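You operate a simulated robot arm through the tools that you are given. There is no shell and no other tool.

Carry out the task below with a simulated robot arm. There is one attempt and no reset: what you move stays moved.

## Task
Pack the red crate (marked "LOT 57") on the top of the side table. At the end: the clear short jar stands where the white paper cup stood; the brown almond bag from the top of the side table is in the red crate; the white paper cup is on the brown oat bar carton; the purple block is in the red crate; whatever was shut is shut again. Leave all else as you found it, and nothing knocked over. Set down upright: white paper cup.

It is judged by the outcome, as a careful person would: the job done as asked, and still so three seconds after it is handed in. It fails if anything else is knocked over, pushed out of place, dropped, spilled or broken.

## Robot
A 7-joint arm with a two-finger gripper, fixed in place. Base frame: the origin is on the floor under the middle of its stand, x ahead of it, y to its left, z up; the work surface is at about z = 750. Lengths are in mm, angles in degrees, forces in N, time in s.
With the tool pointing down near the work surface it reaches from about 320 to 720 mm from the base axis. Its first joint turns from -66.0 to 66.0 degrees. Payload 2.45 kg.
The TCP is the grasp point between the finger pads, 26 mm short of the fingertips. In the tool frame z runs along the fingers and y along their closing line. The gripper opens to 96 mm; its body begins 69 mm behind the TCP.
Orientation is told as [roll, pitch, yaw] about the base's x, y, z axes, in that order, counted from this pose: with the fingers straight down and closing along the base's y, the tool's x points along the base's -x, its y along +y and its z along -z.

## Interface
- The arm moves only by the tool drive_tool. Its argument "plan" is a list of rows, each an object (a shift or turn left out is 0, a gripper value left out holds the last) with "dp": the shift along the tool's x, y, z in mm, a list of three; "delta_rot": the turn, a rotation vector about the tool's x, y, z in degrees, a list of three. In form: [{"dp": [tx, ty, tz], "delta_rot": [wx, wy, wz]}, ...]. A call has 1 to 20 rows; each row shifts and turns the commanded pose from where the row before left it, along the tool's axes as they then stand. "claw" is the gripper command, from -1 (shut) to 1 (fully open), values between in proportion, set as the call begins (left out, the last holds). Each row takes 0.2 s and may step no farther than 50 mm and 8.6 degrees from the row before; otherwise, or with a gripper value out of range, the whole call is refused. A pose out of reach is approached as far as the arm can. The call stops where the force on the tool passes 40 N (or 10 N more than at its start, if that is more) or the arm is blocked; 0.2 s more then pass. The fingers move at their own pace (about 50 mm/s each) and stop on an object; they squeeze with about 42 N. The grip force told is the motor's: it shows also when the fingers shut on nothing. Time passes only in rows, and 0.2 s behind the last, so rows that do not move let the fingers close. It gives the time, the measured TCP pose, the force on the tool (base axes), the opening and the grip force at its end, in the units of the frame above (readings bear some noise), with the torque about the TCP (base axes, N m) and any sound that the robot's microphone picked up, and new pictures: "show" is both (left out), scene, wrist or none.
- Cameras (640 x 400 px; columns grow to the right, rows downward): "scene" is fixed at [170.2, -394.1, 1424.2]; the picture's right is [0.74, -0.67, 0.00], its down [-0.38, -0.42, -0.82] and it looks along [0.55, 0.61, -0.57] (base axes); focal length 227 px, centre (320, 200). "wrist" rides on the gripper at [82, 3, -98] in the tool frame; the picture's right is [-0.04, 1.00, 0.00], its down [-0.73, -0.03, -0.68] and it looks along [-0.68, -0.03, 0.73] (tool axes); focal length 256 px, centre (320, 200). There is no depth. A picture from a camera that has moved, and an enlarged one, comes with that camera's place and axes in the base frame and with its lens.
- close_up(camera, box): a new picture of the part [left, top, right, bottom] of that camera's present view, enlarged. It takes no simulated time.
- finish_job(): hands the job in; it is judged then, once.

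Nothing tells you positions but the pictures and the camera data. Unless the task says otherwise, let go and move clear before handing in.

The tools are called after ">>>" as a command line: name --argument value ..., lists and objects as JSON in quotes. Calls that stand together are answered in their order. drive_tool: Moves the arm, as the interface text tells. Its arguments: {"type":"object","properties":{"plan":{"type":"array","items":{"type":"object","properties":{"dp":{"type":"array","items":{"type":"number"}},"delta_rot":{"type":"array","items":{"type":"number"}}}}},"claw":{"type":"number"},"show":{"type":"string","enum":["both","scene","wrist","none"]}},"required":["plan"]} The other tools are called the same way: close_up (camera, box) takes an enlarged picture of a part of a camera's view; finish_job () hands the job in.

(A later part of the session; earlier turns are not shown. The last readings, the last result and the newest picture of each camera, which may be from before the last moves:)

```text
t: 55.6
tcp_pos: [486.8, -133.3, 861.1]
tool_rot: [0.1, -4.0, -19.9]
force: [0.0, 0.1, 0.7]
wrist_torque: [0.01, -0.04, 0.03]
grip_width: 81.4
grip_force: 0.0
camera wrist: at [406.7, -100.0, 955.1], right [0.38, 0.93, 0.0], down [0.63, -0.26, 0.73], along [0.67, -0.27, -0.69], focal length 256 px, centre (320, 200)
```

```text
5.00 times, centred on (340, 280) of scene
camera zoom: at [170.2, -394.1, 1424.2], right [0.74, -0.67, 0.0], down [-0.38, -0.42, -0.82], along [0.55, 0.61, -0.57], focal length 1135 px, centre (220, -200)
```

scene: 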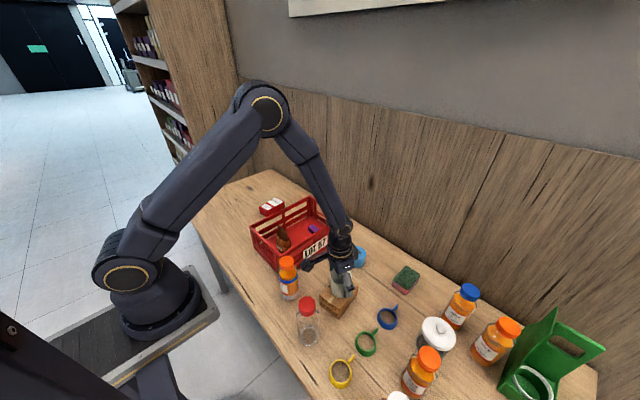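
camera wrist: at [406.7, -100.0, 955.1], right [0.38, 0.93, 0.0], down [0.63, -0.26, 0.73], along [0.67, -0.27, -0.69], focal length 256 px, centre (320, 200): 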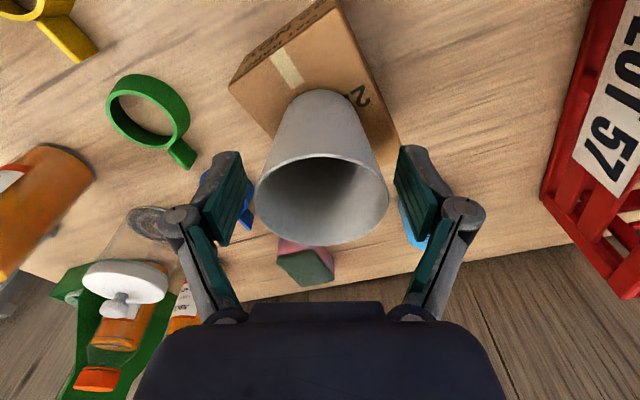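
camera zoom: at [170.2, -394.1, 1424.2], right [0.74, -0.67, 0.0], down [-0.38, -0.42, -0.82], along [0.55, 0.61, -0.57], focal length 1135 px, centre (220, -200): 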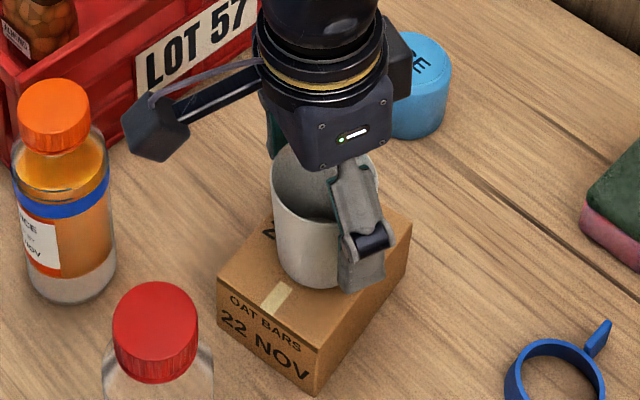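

The cup stands on the carton, released. I'll withdraw straight up and level the tool.

>>> drive_tool --plan '[{"dp": [-1.0, 0, -15]}, {"dp": [-2.1, 0, -30]}, {"dp": [-3.1, 0, -45]}, {"dp": [-3.1, 0, -45], "delta_rot": [0, 2, 0]}, {"delta_rot": [0, 2, 0]}, {"dp": [0, 0, 0]}]' --claw 1 --show "both"

>>> close_up --camera "scene" --box '[270, 180, 410, 330]'

>>> close_up --camera "scene" --box '[400, 280, 520, 400]'

>>> close_up --camera "wrist" --box '[0, 80, 240, 280]'

```text
t: 57.0
tcp_pos: [486.6, -132.2, 998.4]
tool_rot: [0.0, 0.0, -20.0]
force: [0.3, 0.4, -0.7]
wrist_torque: [0.01, -0.02, 0.0]
grip_width: 95.9
grip_force: 0.0
camera wrist: at [413.0, -100.2, 1097.0], right [0.38, 0.93, 0.0], down [0.68, -0.28, 0.68], along [0.63, -0.26, -0.73], focal length 256 px, centre (320, 200)
```

scene: 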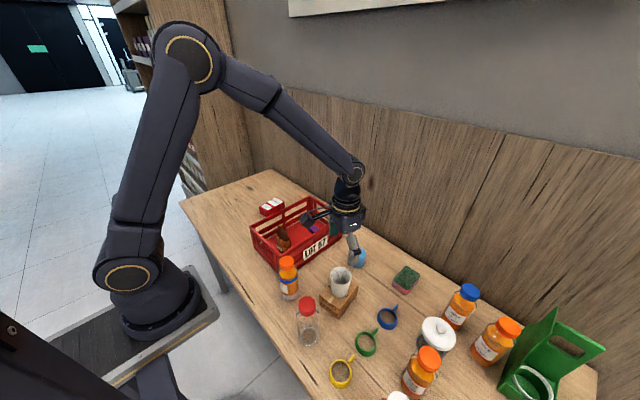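
wrist: 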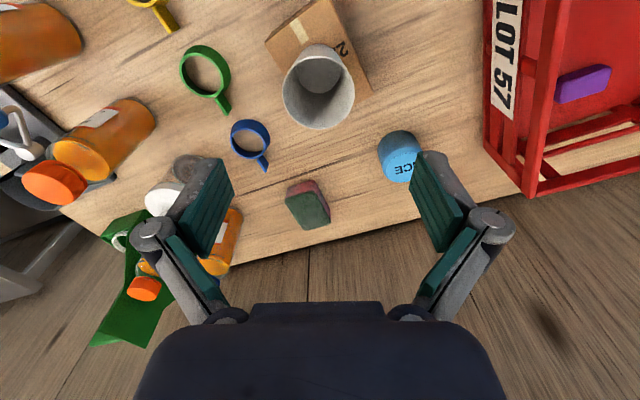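

```text
2.67 times, centred on (340, 255) of scene
camera zoom: at [170.2, -394.1, 1424.2], right [0.74, -0.67, 0.0], down [-0.38, -0.42, -0.82], along [0.55, 0.61, -0.57], focal length 605 px, centre (267, 53)
```

zoom: 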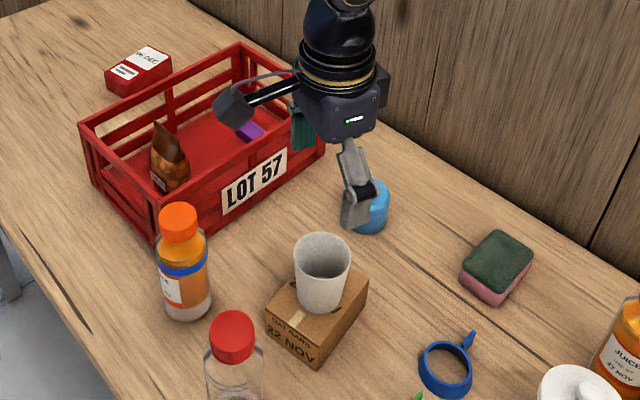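

```text
3.33 times, centred on (460, 340) of scene
camera zoom: at [170.2, -394.1, 1424.2], right [0.74, -0.67, 0.0], down [-0.38, -0.42, -0.82], along [0.55, 0.61, -0.57], focal length 757 px, centre (-147, -267)
```

zoom: 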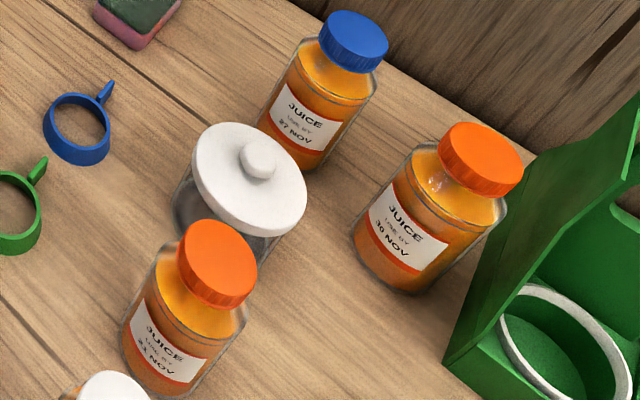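

```text
2.00 times, centred on (120, 180) of wrist
camera zoom: at [413.0, -100.2, 1097.0], right [0.38, 0.93, 0.0], down [0.68, -0.28, 0.68], along [0.63, -0.26, -0.73], focal length 512 px, centre (720, 240)
```

zoom: 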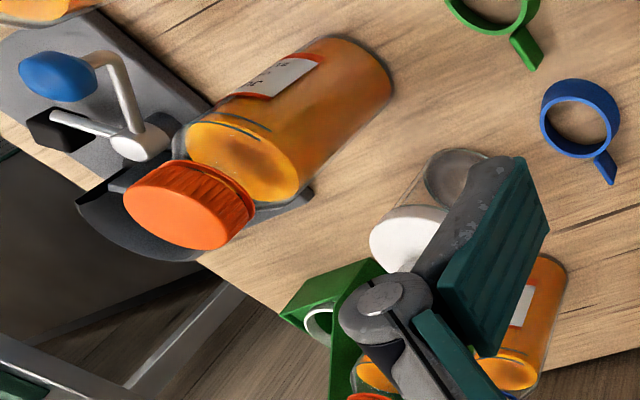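

The cup is on the oat bar carton and looks upright. Next is the short jar with the white knob lid, so I'll move for a central view of it and its neighbours.

>>> drive_tool --plan '[{"dp": [-0.1, -41.6, 6.6]}, {"dp": [-0.1, -41.6, 6.6]}, {"dp": [-0.1, -41.6, 6.6]}, {"dp": [-0.1, -41.6, 6.6]}, {"dp": [-0.1, -41.6, 6.6]}, {"dp": [0, 0, 0]}]' --show "both"

>>> close_up --camera "wrist" --box '[180, 80, 500, 280]'

>>> close_up --camera "scene" --box '[320, 240, 400, 330]'

```text
t: 58.4
tcp_pos: [418.5, -329.9, 964.6]
tool_rot: [0.0, 0.0, -20.1]
force: [-0.2, -0.1, 0.0]
wrist_torque: [-0.02, 0.04, -0.01]
grip_width: 96.0
grip_force: 0.1
camera wrist: at [345.6, -298.4, 1062.9], right [0.38, 0.93, 0.0], down [0.68, -0.28, 0.68], along [0.63, -0.26, -0.73], focal length 256 px, centre (320, 200)
```

scene: 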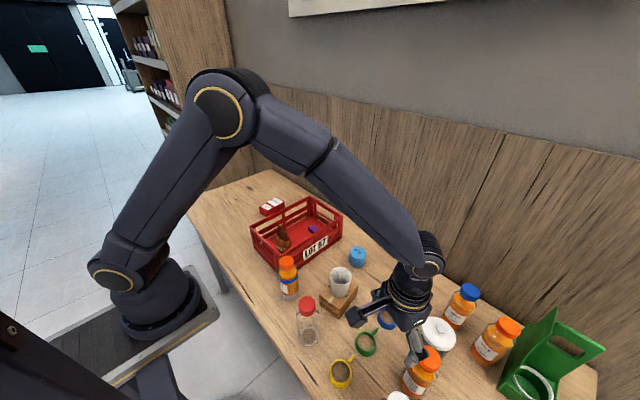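
wrist: 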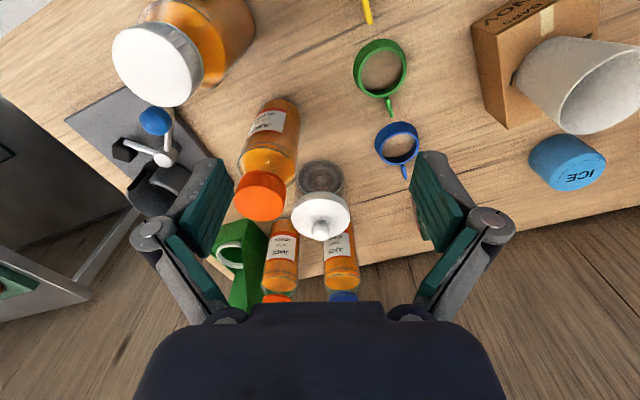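

```text
2.00 times, centred on (340, 180) of wrist
camera zoom: at [345.6, -298.4, 1062.9], right [0.38, 0.93, 0.0], down [0.68, -0.28, 0.68], along [0.63, -0.26, -0.73], focal length 512 px, centre (280, 240)
```

zoom: 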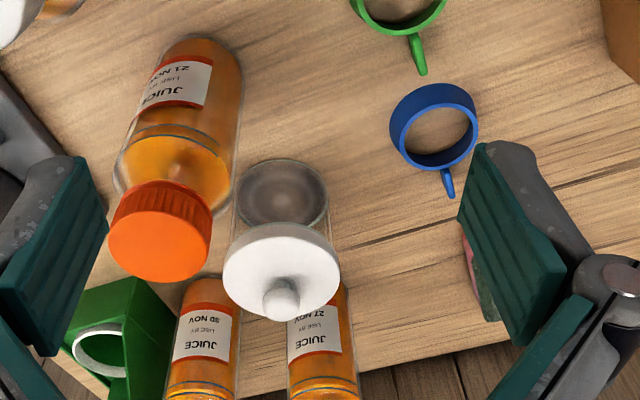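

```text
4.44 times, centred on (360, 285) of scene
camera zoom: at [170.2, -394.1, 1424.2], right [0.74, -0.67, 0.0], down [-0.38, -0.42, -0.82], along [0.55, 0.61, -0.57], focal length 1009 px, centre (142, -178)
```

zoom: 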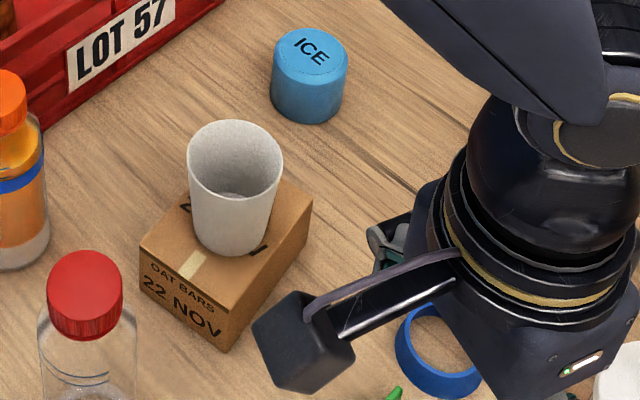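

The cup stands upright and centred on the carton. The jar's lid (about 78 mm) overhangs its body (about 71 mm) and has a tall knob, so I need accurate heights before choosing a grasp. I'll tilt the camera for a lower side view and inspect the fingers.

>>> close_up --camera "scene" --box '[340, 270, 460, 390]'

>>> drive_tool --plan '[{"dp": [20, 0, 0], "delta_rot": [0, -8, 0]}, {"delta_rot": [0, -8, 0]}, {"delta_rot": [0, -8, 0]}, {"delta_rot": [0, -6, 0]}, {"dp": [0, 0, 0]}]' --show "both"

>>> close_up --camera "wrist" --box '[240, 150, 400, 250]'

>>> close_up --camera "wrist" --box '[160, 100, 480, 300]'

```text
3.33 times, centred on (400, 330) of scene
camera zoom: at [170.2, -394.1, 1424.2], right [0.74, -0.67, 0.0], down [-0.38, -0.42, -0.82], along [0.55, 0.61, -0.57], focal length 757 px, centre (53, -233)
```

zoom: 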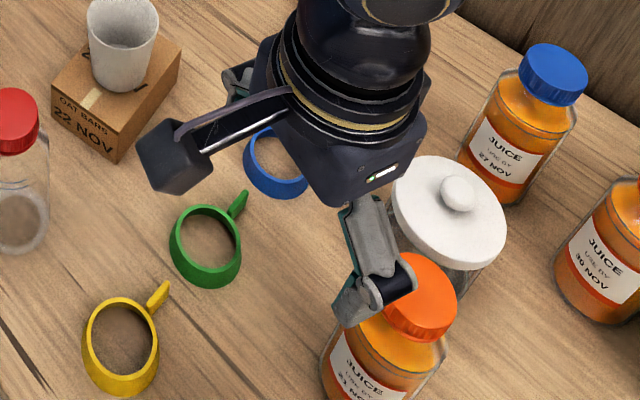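

```text
t: 59.6
tcp_pos: [398.6, -323.6, 965.5]
tool_rot: [0.0, -30.0, -20.0]
force: [-0.2, -0.8, -0.4]
wrist_torque: [-0.01, 0.02, -0.04]
grip_width: 95.9
grip_force: 0.1
camera wrist: at [288.6, -278.8, 1009.6], right [0.38, 0.93, 0.02], down [0.27, -0.13, 0.95], along [0.89, -0.35, -0.3], focal length 256 px, centre (320, 200)
```

scene: 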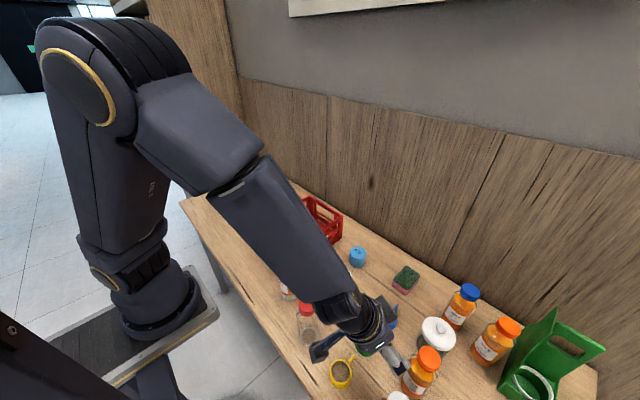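
wrist: 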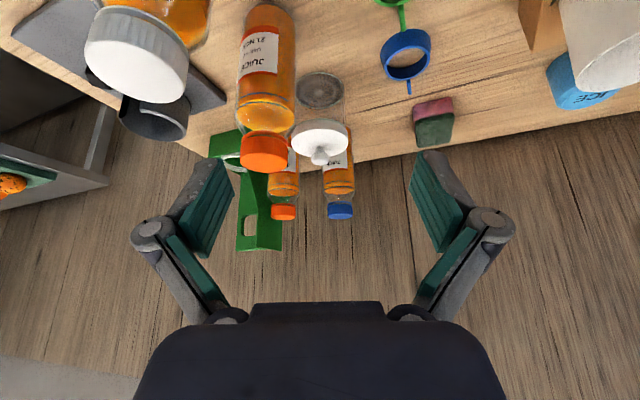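

```text
4.00 times, centred on (320, 200) of wrist
camera zoom: at [288.6, -278.8, 1009.6], right [0.38, 0.93, 0.02], down [0.27, -0.13, 0.95], along [0.89, -0.35, -0.3], focal length 1024 px, centre (320, 200)
```

zoom: 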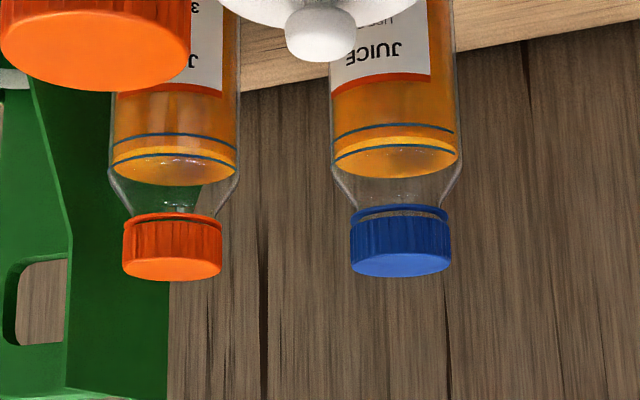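

```text
2.00 times, centred on (320, 200) of wrist
camera zoom: at [288.6, -278.8, 1009.6], right [0.38, 0.93, 0.02], down [0.27, -0.13, 0.95], along [0.89, -0.35, -0.3], focal length 512 px, centre (320, 200)
```

zoom: 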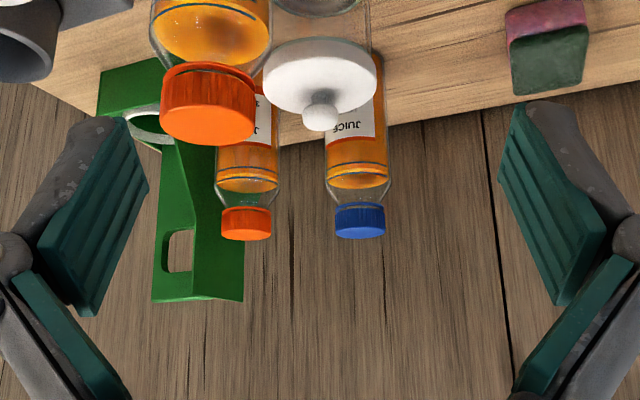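

The jar is near (572, -390), with its lid bottom at about z=827 and the knob top at about z=868. A vertical grasp would hit the knob with the palm, so I need a grasp tilted about 40°. Before picking it up, I'll check with an empty hand that the arm can hold that tilt at the cup's old spot coming from the -y side (yaw 75°), away from the crate.

>>> drive_tool --plan '[{"dp": [-15.1, 40, 6.4]}, {"dp": [-15.1, 40, 6.4]}, {"dp": [-15.1, 40, 6.4]}, {"dp": [-15.1, 40, 6.4]}, {"dp": [-15.1, 40, 6.4]}, {"dp": [-15.1, 40, 6.4]}, {"dp": [-15.1, 40, 6.4]}, {"dp": [-15.1, 40, 6.4]}, {"dp": [-15.1, 40, 6.4]}, {"dp": [-15.1, 40, 6.4]}, {"dp": [0, 0, 0]}]' --show "none"

>>> drive_tool --plan '[{"delta_rot": [0, -5, 0]}, {"delta_rot": [0, -5, 0]}, {"delta_rot": [-5.08, 0, -6.05]}, {"delta_rot": [-5.08, 0, -6.05]}, {"delta_rot": [-5.08, 0, -6.05]}, {"delta_rot": [-5.08, 0, -6.05]}, {"delta_rot": [-5.08, 0, -6.05]}, {"delta_rot": [-5.08, 0, -6.05]}, {"delta_rot": [-5.08, 0, -6.05]}, {"delta_rot": [-5.08, 0, -6.05]}, {"delta_rot": [-5.08, 0, -6.05]}, {"delta_rot": [-5.08, 0, -6.05]}, {"delta_rot": [-5.08, 0, -6.05]}, {"delta_rot": [-5.08, 0, -6.05]}, {"dp": [0, 0, 0]}]' --show "both"

```text
t: 62.0
tcp_pos: [687.3, -2.6, 983.3]
tool_rot: [-0.1, -30.0, -20.0]
force: [-0.1, 1.7, 1.1]
wrist_torque: [-0.01, -0.02, 0.01]
grip_width: 96.1
grip_force: 0.1
```

```text
t: 65.2
tcp_pos: [687.7, -1.6, 984.4]
tool_rot: [-0.1, -40.0, 74.9]
force: [0.3, -0.4, -0.2]
wrist_torque: [-0.04, -0.02, -0.02]
grip_width: 96.1
grip_force: 0.1
camera wrist: at [652.9, -121.8, 1007.4], right [-0.96, 0.29, 0.03], down [0.06, 0.11, 0.99], along [0.28, 0.95, -0.13], focal length 256 px, centre (320, 200)
```

scene: 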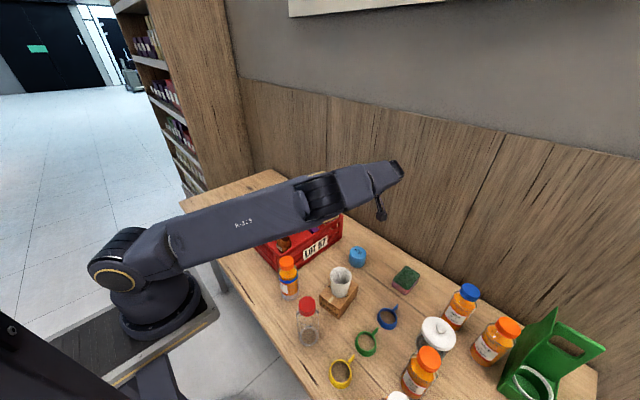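
wrist: 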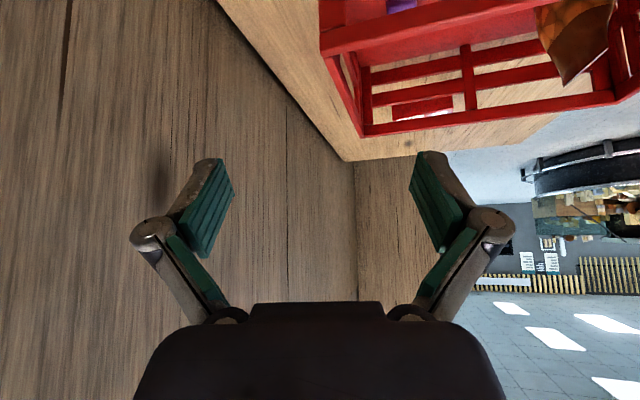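

The arm holds that orientation. Now I'll test the actual position at (733, 18), lowering in stages to see whether it's in reach and clear.

>>> drive_tool --plan '[{"dp": [10.1, -12.8, 28.1]}, {"dp": [10.1, -12.8, 28.1]}, {"dp": [10.1, -12.8, 28.1]}, {"dp": [0, 0, 0]}]' --show "both"

>>> close_up --camera "scene" --box '[240, 140, 440, 300]'

```text
t: 66.2
tcp_pos: [733.0, 18.9, 899.6]
tool_rot: [0.0, -40.0, 74.8]
force: [0.9, 0.2, -0.3]
wrist_torque: [0.03, 0.0, -0.01]
grip_width: 95.9
grip_force: 0.0
camera wrist: at [699.0, -101.6, 922.6], right [-0.96, 0.29, 0.03], down [0.06, 0.11, 0.99], along [0.29, 0.95, -0.13], focal length 256 px, centre (320, 200)
```

scene: 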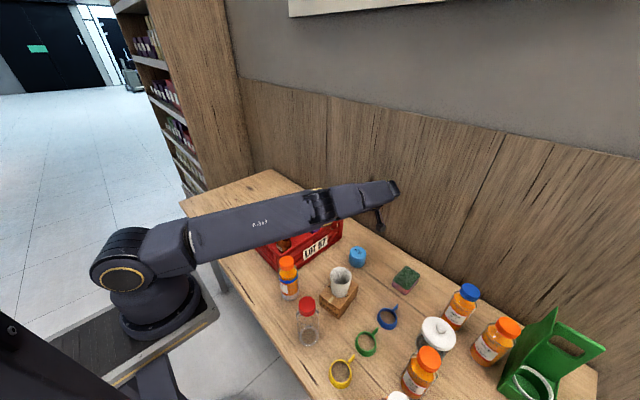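
wrist: 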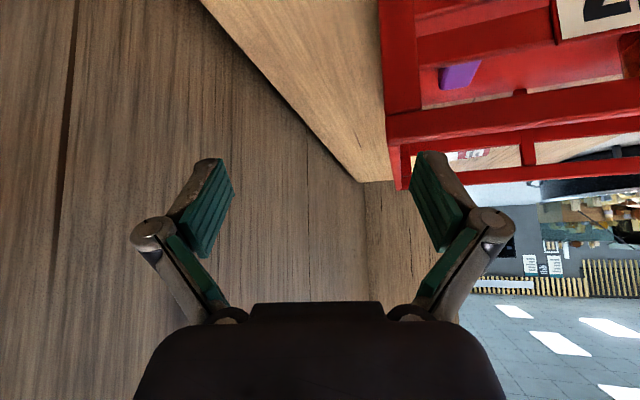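

```text
2.50 times, centred on (340, 220) of scene
camera zoom: at [170.2, -394.1, 1424.2], right [0.74, -0.67, 0.0], down [-0.38, -0.42, -0.82], along [0.55, 0.61, -0.57], focal length 568 px, centre (270, 150)
```

zoom: 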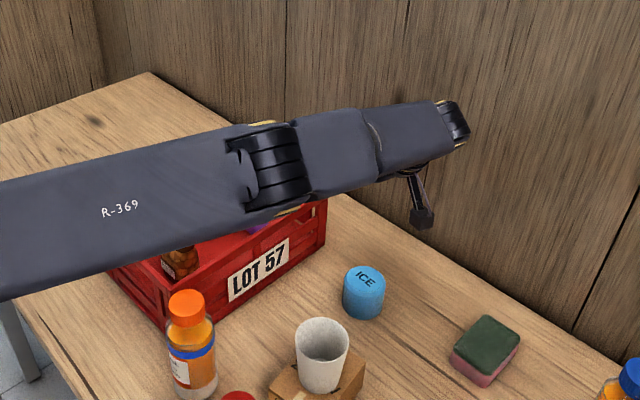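

>>> drive_tool --plan '[{"dp": [21.4, 0, 25.5]}, {"dp": [21.4, 0, 25.5]}, {"dp": [19.3, 0, 23]}, {"dp": [0, 0, 0]}]' --show "both"

>>> close_up --camera "scene" --box '[240, 140, 440, 300]'

```text
t: 67.2
tcp_pos: [732.3, 19.8, 804.5]
tool_rot: [-0.1, -39.9, 74.6]
force: [0.5, 1.1, 0.5]
wrist_torque: [0.03, 0.0, 0.02]
grip_width: 95.7
grip_force: 0.0
camera wrist: at [698.1, -101.0, 826.9], right [-0.96, 0.29, 0.03], down [0.06, 0.11, 0.99], along [0.29, 0.95, -0.13], focal length 256 px, centre (320, 200)
```

scene: 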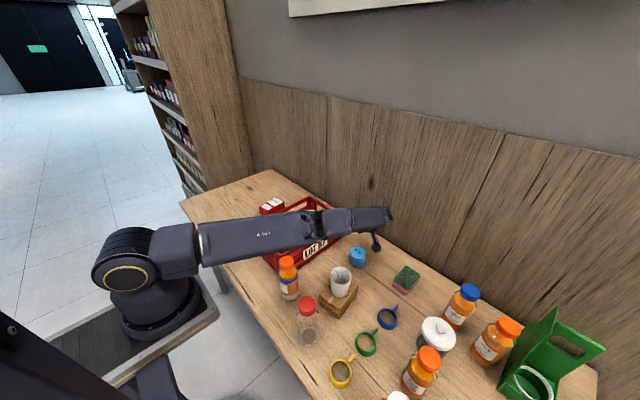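
wrist: 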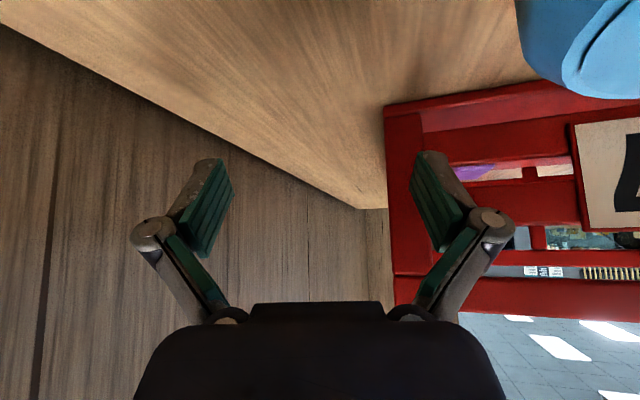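

```text
2.50 times, centred on (340, 220) of scene
camera zoom: at [170.2, -394.1, 1424.2], right [0.74, -0.67, 0.0], down [-0.38, -0.42, -0.82], along [0.55, 0.61, -0.57], focal length 568 px, centre (270, 150)
```

zoom: 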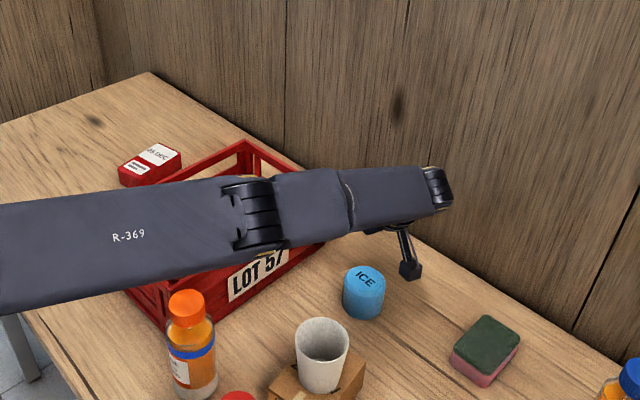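

The place pose is reachable, so the plan works. I'll go back up, turn to the pick yaw (-43°) with the same 40° tilt, and move to a pre-grasp point in line with the jar.

>>> drive_tool --plan '[{"dp": [-23.3, 0, -27.8]}, {"dp": [-23.3, 0, -27.8]}, {"dp": [-23.3, 0, -27.8]}, {"dp": [-23.3, 0, -27.8]}, {"dp": [0, 0, 0]}]' --show "none"

>>> drive_tool --plan '[{"delta_rot": [5.06, 0, 6.03]}, {"delta_rot": [5.06, 0, 6.03]}, {"delta_rot": [5.06, 0, 6.03]}, {"delta_rot": [5.06, 0, 6.03]}, {"delta_rot": [5.06, 0, 6.03]}, {"delta_rot": [5.06, 0, 6.03]}, {"delta_rot": [5.06, 0, 6.03]}, {"delta_rot": [5.06, 0, 6.03]}, {"delta_rot": [5.06, 0, 6.03]}, {"delta_rot": [5.06, 0, 6.03]}, {"delta_rot": [5.06, 0, 6.03]}, {"delta_rot": [5.06, 0, 6.03]}, {"delta_rot": [5.06, 0, 6.03]}, {"delta_rot": [5.06, 0, 6.03]}, {"delta_rot": [5.06, 0, 6.03]}, {"dp": [0, 0, 0]}]' --show "none"

>>> drive_tool --plan '[{"dp": [-4, -40.9, 3.3]}, {"dp": [-4, -40.9, 3.3]}, {"dp": [-4, -40.9, 3.3]}, {"dp": [-4, -40.9, 3.3]}, {"dp": [-4, -40.9, 3.3]}, {"dp": [-4, -40.9, 3.3]}, {"dp": [-4, -40.9, 3.3]}, {"dp": [-4, -40.9, 3.3]}, {"dp": [-4, -40.9, 3.3]}, {"dp": [-4, -40.9, 3.3]}, {"dp": [0, 0, 0]}]' --show "both"

>>> close_up --camera "wrist" --box '[180, 0, 460, 175]'

>>> close_up --camera "scene" --box '[380, 270, 520, 400]'

```text
t: 68.4
tcp_pos: [729.9, 18.3, 948.5]
tool_rot: [0.2, -39.9, 74.7]
force: [0.2, 0.2, 0.0]
wrist_torque: [0.01, 0.01, -0.02]
grip_width: 95.7
grip_force: 0.0
```

```text
t: 71.8
tcp_pos: [733.0, 18.2, 949.0]
tool_rot: [0.0, -39.9, -43.2]
force: [0.1, 0.1, -0.1]
wrist_torque: [0.0, 0.02, -0.02]
grip_width: 95.9
grip_force: 0.2
```

```text
t: 74.2
tcp_pos: [491.7, -316.0, 949.4]
tool_rot: [0.0, -40.1, -43.3]
force: [-0.9, -0.2, 0.3]
wrist_torque: [-0.01, 0.01, -0.01]
grip_width: 96.3
grip_force: 0.0
camera wrist: at [403.0, -227.7, 972.0], right [0.71, 0.71, 0.03], down [0.07, -0.11, 0.99], along [0.7, -0.7, -0.13], focal length 256 px, centre (320, 200)
```

scene: 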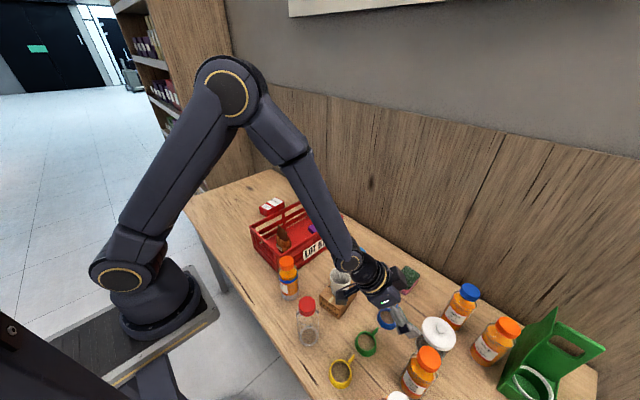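
wrist: 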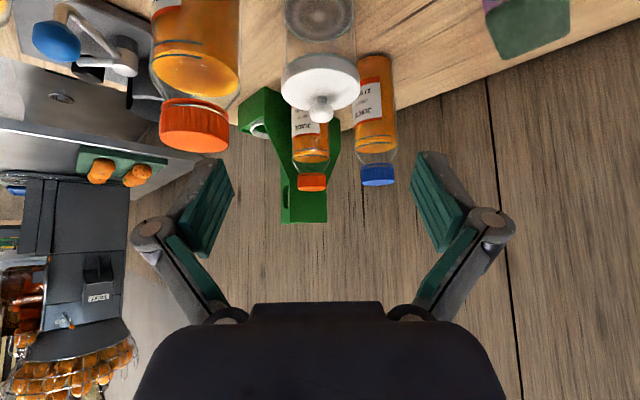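

```text
2.29 times, centred on (320, 88) of wrist
camera zoom: at [403.0, -227.7, 972.0], right [0.71, 0.71, 0.03], down [0.07, -0.11, 0.99], along [0.7, -0.7, -0.13], focal length 585 px, centre (320, 457)
```

zoom: 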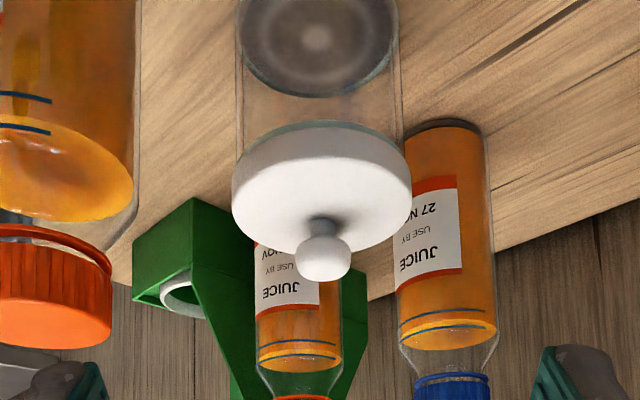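

```text
3.08 times, centred on (450, 335) of scene
camera zoom: at [170.2, -394.1, 1424.2], right [0.74, -0.67, 0.0], down [-0.38, -0.42, -0.82], along [0.55, 0.61, -0.57], focal length 698 px, centre (-80, -215)
```

zoom: 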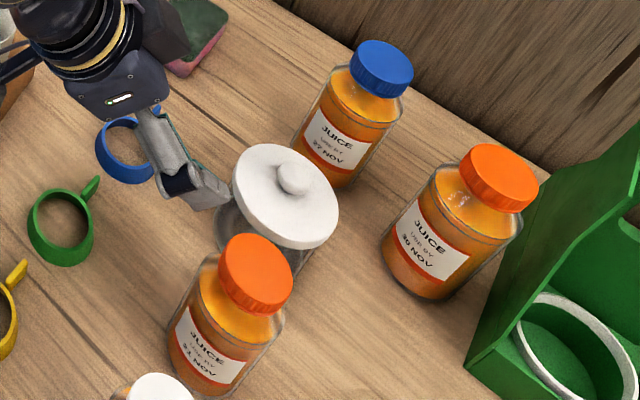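

I now have a clear side view of the jar: axis near (571, -392), body about 72 mm, lid from z≈826 to 834, knob top about 869. The hand is aligned sideways to within 1 mm. I'll shift onto the approach line, advance part way along the tool axis and recheck.

>>> drive_tool --plan '[{"dp": [17.3, -0.9, 0]}, {"dp": [0, 0, 35]}, {"dp": [0, 0, 35]}, {"dp": [0, 0, 30]}, {"dp": [0, 0, 0]}]' --claw 1 --show "both"

>>> close_up --camera "wrist" --box '[160, 0, 480, 200]'

>>> close_up --camera "scene" --box '[370, 260, 510, 400]'

```text
t: 75.4
tcp_pos: [526.9, -351.6, 857.9]
tool_rot: [-0.1, -39.9, -43.3]
force: [0.4, 0.5, 0.4]
wrist_torque: [0.02, 0.0, 0.02]
grip_width: 95.7
grip_force: 0.0
camera wrist: at [439.3, -263.8, 880.8], right [0.71, 0.71, 0.03], down [0.07, -0.11, 0.99], along [0.7, -0.7, -0.13], focal length 256 px, centre (320, 200)
```

scene: 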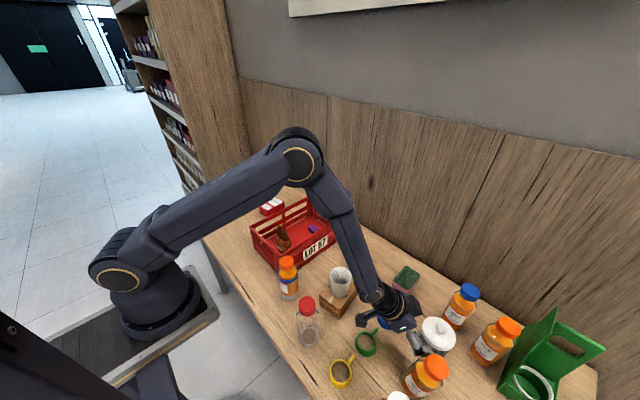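
wrist: 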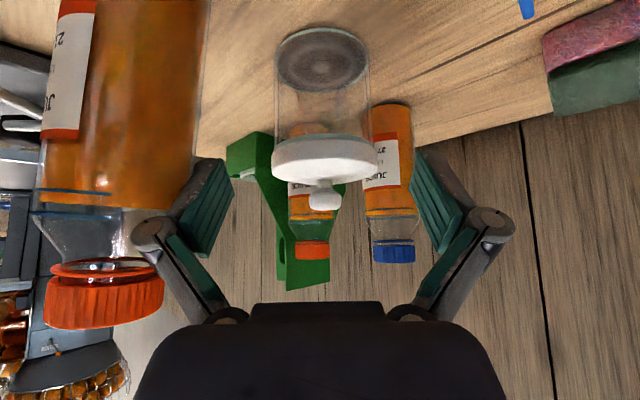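

```text
2.00 times, centred on (320, 100) of wrist
camera zoom: at [439.3, -263.8, 880.8], right [0.71, 0.71, 0.03], down [0.07, -0.11, 0.99], along [0.7, -0.7, -0.13], focal length 512 px, centre (320, 400)
```

zoom: 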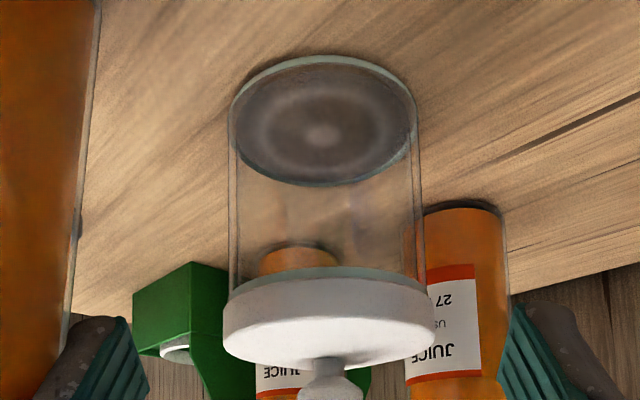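

```text
2.86 times, centred on (440, 330) of scene
camera zoom: at [170.2, -394.1, 1424.2], right [0.74, -0.67, 0.0], down [-0.38, -0.42, -0.82], along [0.55, 0.61, -0.57], focal length 649 px, centre (-23, -171)
```

zoom: 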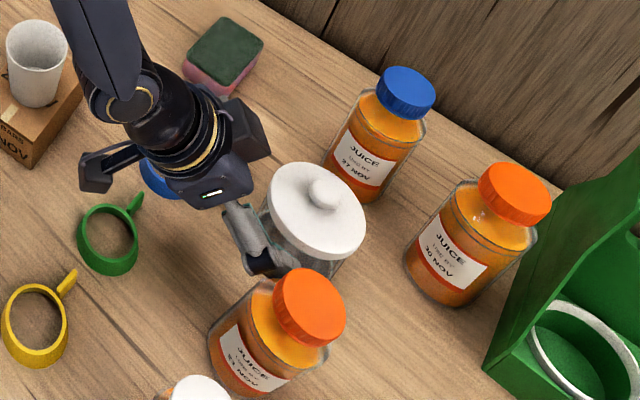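

The scene view shows a problem: the orange-capped juice bottle beside the jar is leaning, pushed about 8° by my left knuckle. I'll back out very slowly along the same line so it settles upright again.

>>> drive_tool --plan '[{"dp": [0, 0, -3]}, {"dp": [0, 0, -3]}, {"dp": [0, 0, -3]}, {"dp": [0, 0, -3]}, {"dp": [0, 0, -3]}, {"dp": [0, 0, -3]}]' --show "both"

>>> close_up --camera "scene" --box '[370, 260, 510, 400]'

```text
t: 76.8
tcp_pos: [518.1, -343.5, 874.8]
tool_rot: [0.1, -39.9, -43.2]
force: [0.6, 0.2, -0.1]
wrist_torque: [0.01, 0.02, 0.0]
grip_width: 95.4
grip_force: 0.0
camera wrist: at [430.1, -254.2, 898.6], right [0.71, 0.71, 0.03], down [0.07, -0.11, 0.99], along [0.7, -0.7, -0.13], focal length 256 px, centre (320, 200)
```

scene: 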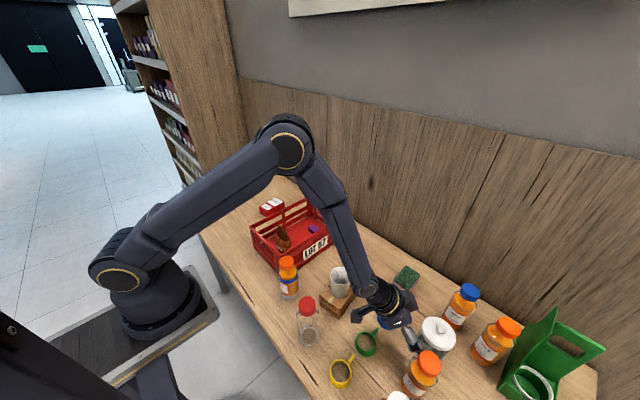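
wrist: 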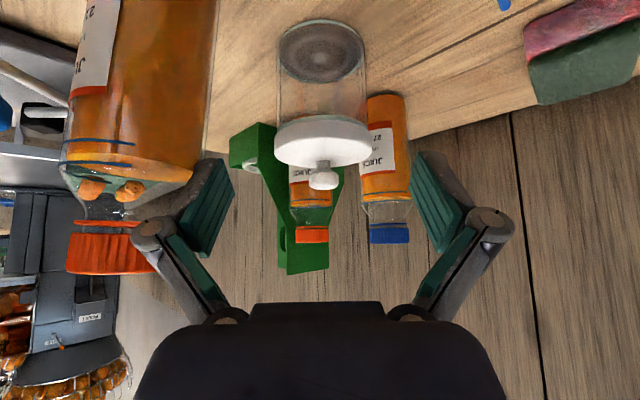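

```text
2.86 times, centred on (440, 330) of scene
camera zoom: at [170.2, -394.1, 1424.2], right [0.74, -0.67, 0.0], down [-0.38, -0.42, -0.82], along [0.55, 0.61, -0.57], focal length 649 px, centre (-23, -171)
```

zoom: 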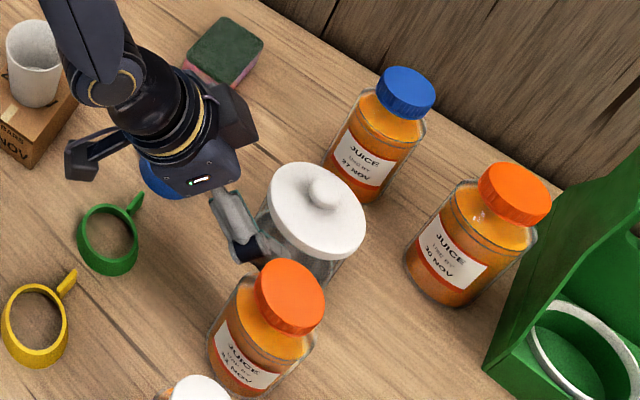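

The bottle is coming back upright. I'll keep backing out slowly.

>>> drive_tool --plan '[{"dp": [0, 0, -2.5]}, {"dp": [0, 0, -2.5]}, {"dp": [0, 0, -2.5]}, {"dp": [0, 0, -2.5]}, {"dp": [0, 0, -2.5]}, {"dp": [0, 0, -2.5]}, {"dp": [0, 0, -2.5]}, {"dp": [0, 0, -2.5]}]' --show "both"

>>> close_up --camera "scene" --box '[370, 260, 510, 400]'

```text
t: 78.6
tcp_pos: [508.1, -334.9, 891.4]
tool_rot: [0.0, -40.1, -43.3]
force: [-0.2, 0.1, 1.0]
wrist_torque: [-0.03, -0.01, -0.05]
grip_width: 96.0
grip_force: 0.0
camera wrist: at [421.6, -246.4, 913.5], right [0.71, 0.71, 0.03], down [0.07, -0.11, 0.99], along [0.7, -0.7, -0.13], focal length 256 px, centre (320, 200)
```

scene: 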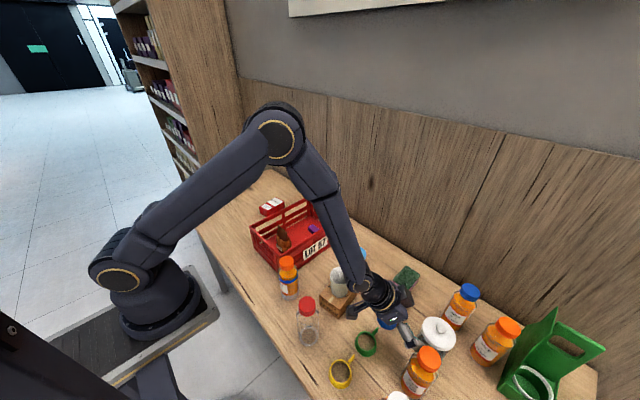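
wrist: 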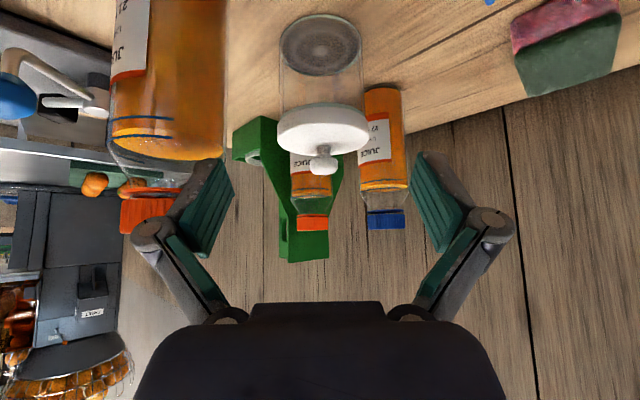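

```text
2.86 times, centred on (440, 330) of scene
camera zoom: at [170.2, -394.1, 1424.2], right [0.74, -0.67, 0.0], down [-0.38, -0.42, -0.82], along [0.55, 0.61, -0.57], focal length 649 px, centre (-23, -171)
```

zoom: 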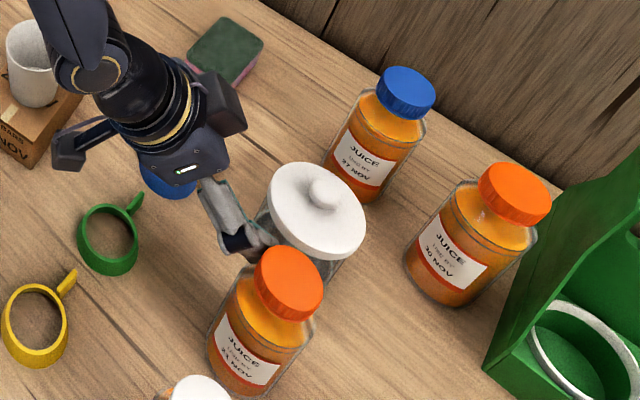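

>>> drive_tool --plan '[{"dp": [0, 0, -3]}, {"dp": [0, 0, -3]}, {"dp": [0, 0, -4]}, {"dp": [0, 0, -5]}, {"dp": [0, 0, -10]}, {"dp": [0, 0, -20]}, {"dp": [0, 0, -20]}, {"dp": [0, 0, 0]}]' --show "both"

>>> close_up --camera "scene" --box '[380, 270, 520, 400]'

```text
t: 80.4
tcp_pos: [480.2, -304.8, 941.6]
tool_rot: [0.0, -39.8, -43.3]
force: [0.3, 0.7, -0.2]
wrist_torque: [-0.02, 0.01, 0.0]
grip_width: 96.1
grip_force: 0.0
camera wrist: at [392.1, -215.9, 964.2], right [0.71, 0.71, 0.03], down [0.07, -0.11, 0.99], along [0.7, -0.7, -0.13], focal length 256 px, centre (320, 200)
```

scene: 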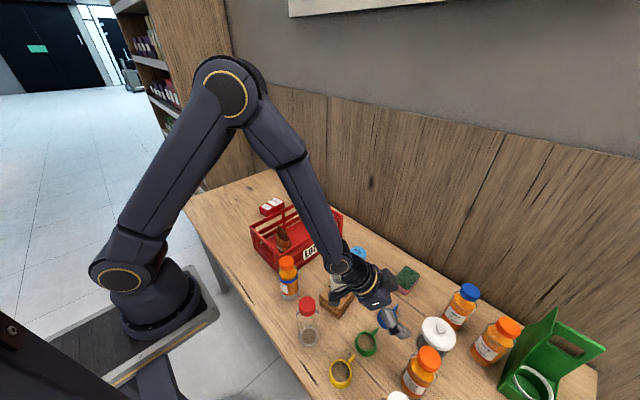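
wrist: 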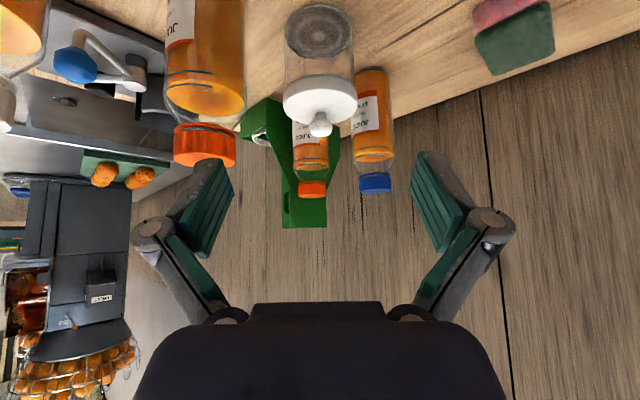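

```text
3.08 times, centred on (450, 335) of scene
camera zoom: at [170.2, -394.1, 1424.2], right [0.74, -0.67, 0.0], down [-0.38, -0.42, -0.82], along [0.55, 0.61, -0.57], focal length 698 px, centre (-80, -215)
```

zoom: 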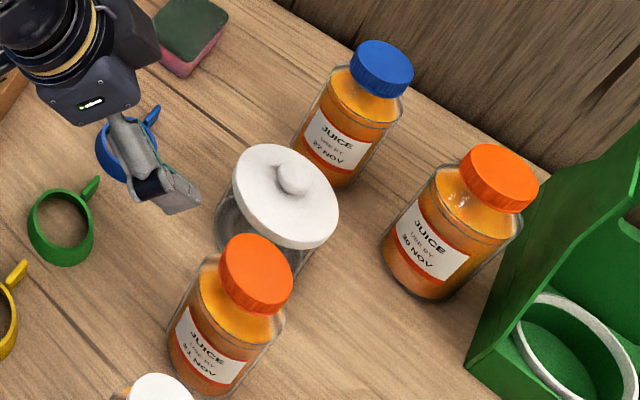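

The bottle is upright again in its old spot: its cap and base match the earlier picture to within about 1 mm. The fault was the slanted approach path sweeping the knuckle past it. This time I'll keep the same tilt, go high directly over the jar, and come straight down, which keeps the hand clear of the bottle.

>>> drive_tool --plan '[{"dp": [-22.5, 0, -26.8]}, {"dp": [-24.1, -0.3, 20.3]}, {"dp": [-24.1, -0.3, 20.3]}, {"dp": [-24.1, -0.3, 20.3]}, {"dp": [-24.1, -0.3, 20.3]}, {"delta_rot": [1.93, 0, 2.3]}, {"dp": [0, 0, 0]}]' --claw 0.92 --show "both"

>>> close_up --camera "wrist" --box '[160, 0, 480, 200]'

>>> close_up --camera "scene" --box '[380, 270, 520, 400]'

```text
t: 82.0
tcp_pos: [568.0, -393.6, 974.8]
tool_rot: [-0.1, -40.0, -46.3]
force: [0.0, -0.4, 0.1]
wrist_torque: [0.02, 0.01, -0.04]
grip_width: 91.8
grip_force: 0.1
camera wrist: at [485.7, -299.9, 998.6], right [0.74, 0.67, 0.03], down [0.07, -0.11, 0.99], along [0.67, -0.74, -0.13], focal length 256 px, centre (320, 200)
```

scene: 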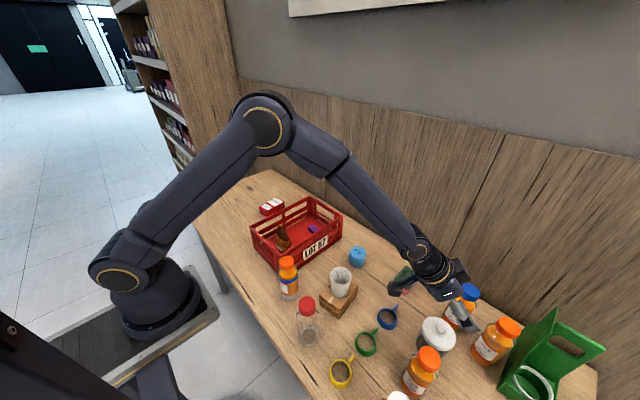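
wrist: 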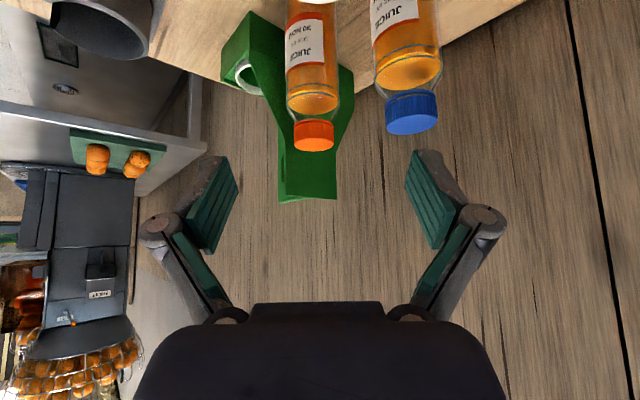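

```text
2.00 times, centred on (320, 100) of wrist
camera zoom: at [485.7, -299.9, 998.6], right [0.74, 0.67, 0.03], down [0.07, -0.11, 0.99], along [0.67, -0.74, -0.13], focal length 512 px, centre (320, 400)
```

zoom: 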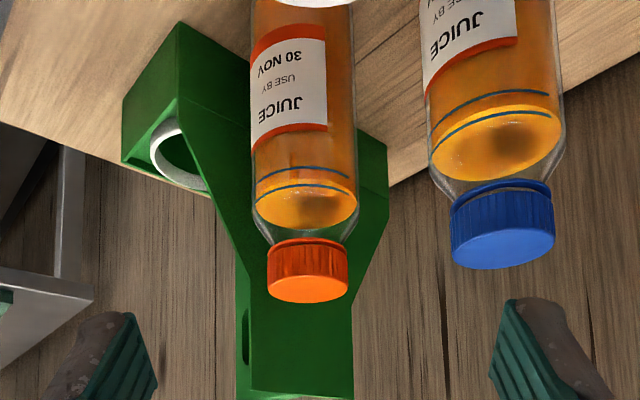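

```text
3.08 times, centred on (450, 335) of scene
camera zoom: at [170.2, -394.1, 1424.2], right [0.74, -0.67, 0.0], down [-0.38, -0.42, -0.82], along [0.55, 0.61, -0.57], focal length 698 px, centre (-80, -215)
```

zoom: 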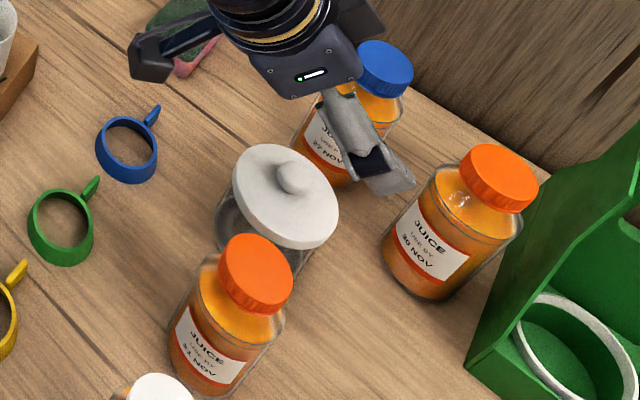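

The knob shows about 3 mm off-centre sideways, so I'll correct that and descend vertically in stages, checking the bottles each time.

>>> drive_tool --plan '[{"dp": [-0.7, 3.2, 0.6]}, {"dp": [19.3, 0, 23]}, {"dp": [19.3, 0, 23]}, {"dp": [9.6, 0, 11.5]}, {"dp": [0, 0, 0]}]' --show "both"

>>> close_up --camera "wrist" --box '[160, 0, 480, 200]'

>>> close_up --camera "scene" --box '[380, 270, 520, 400]'

```text
t: 83.2
tcp_pos: [571.5, -390.4, 899.2]
tool_rot: [0.0, -40.0, -46.3]
force: [0.6, -0.3, -0.1]
wrist_torque: [-0.02, 0.0, 0.01]
grip_width: 92.0
grip_force: 0.1
camera wrist: at [487.6, -296.2, 922.2], right [0.74, 0.67, 0.03], down [0.07, -0.11, 0.99], along [0.67, -0.74, -0.13], focal length 256 px, centre (320, 200)
```

scene: 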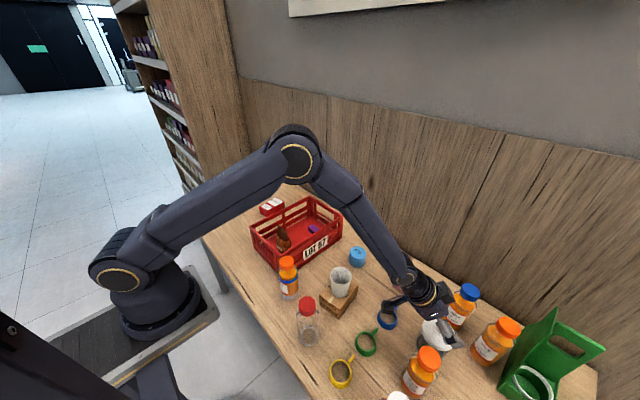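
wrist: 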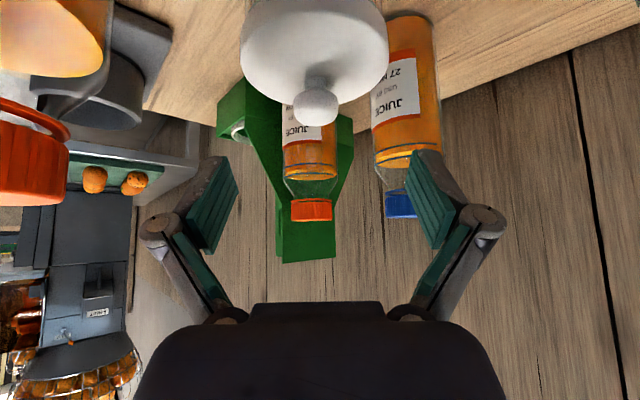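

```text
2.00 times, centred on (320, 100) of wrist
camera zoom: at [487.6, -296.2, 922.2], right [0.74, 0.67, 0.03], down [0.07, -0.11, 0.99], along [0.67, -0.74, -0.13], focal length 512 px, centre (320, 400)
```

zoom: 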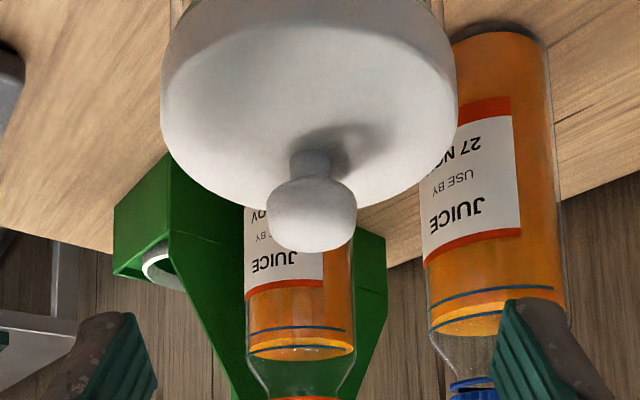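

```text
3.08 times, centred on (450, 335) of scene
camera zoom: at [170.2, -394.1, 1424.2], right [0.74, -0.67, 0.0], down [-0.38, -0.42, -0.82], along [0.55, 0.61, -0.57], focal length 698 px, centre (-80, -215)
```

zoom: 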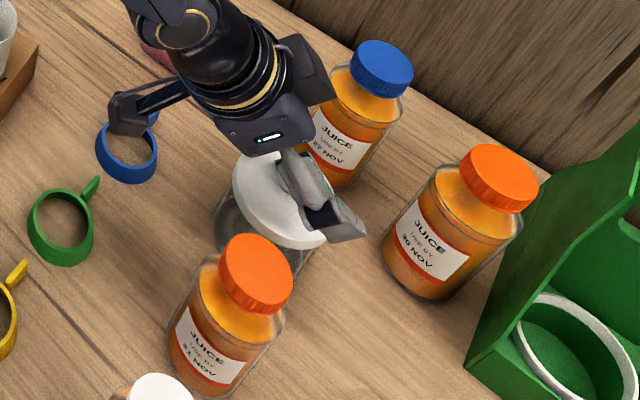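

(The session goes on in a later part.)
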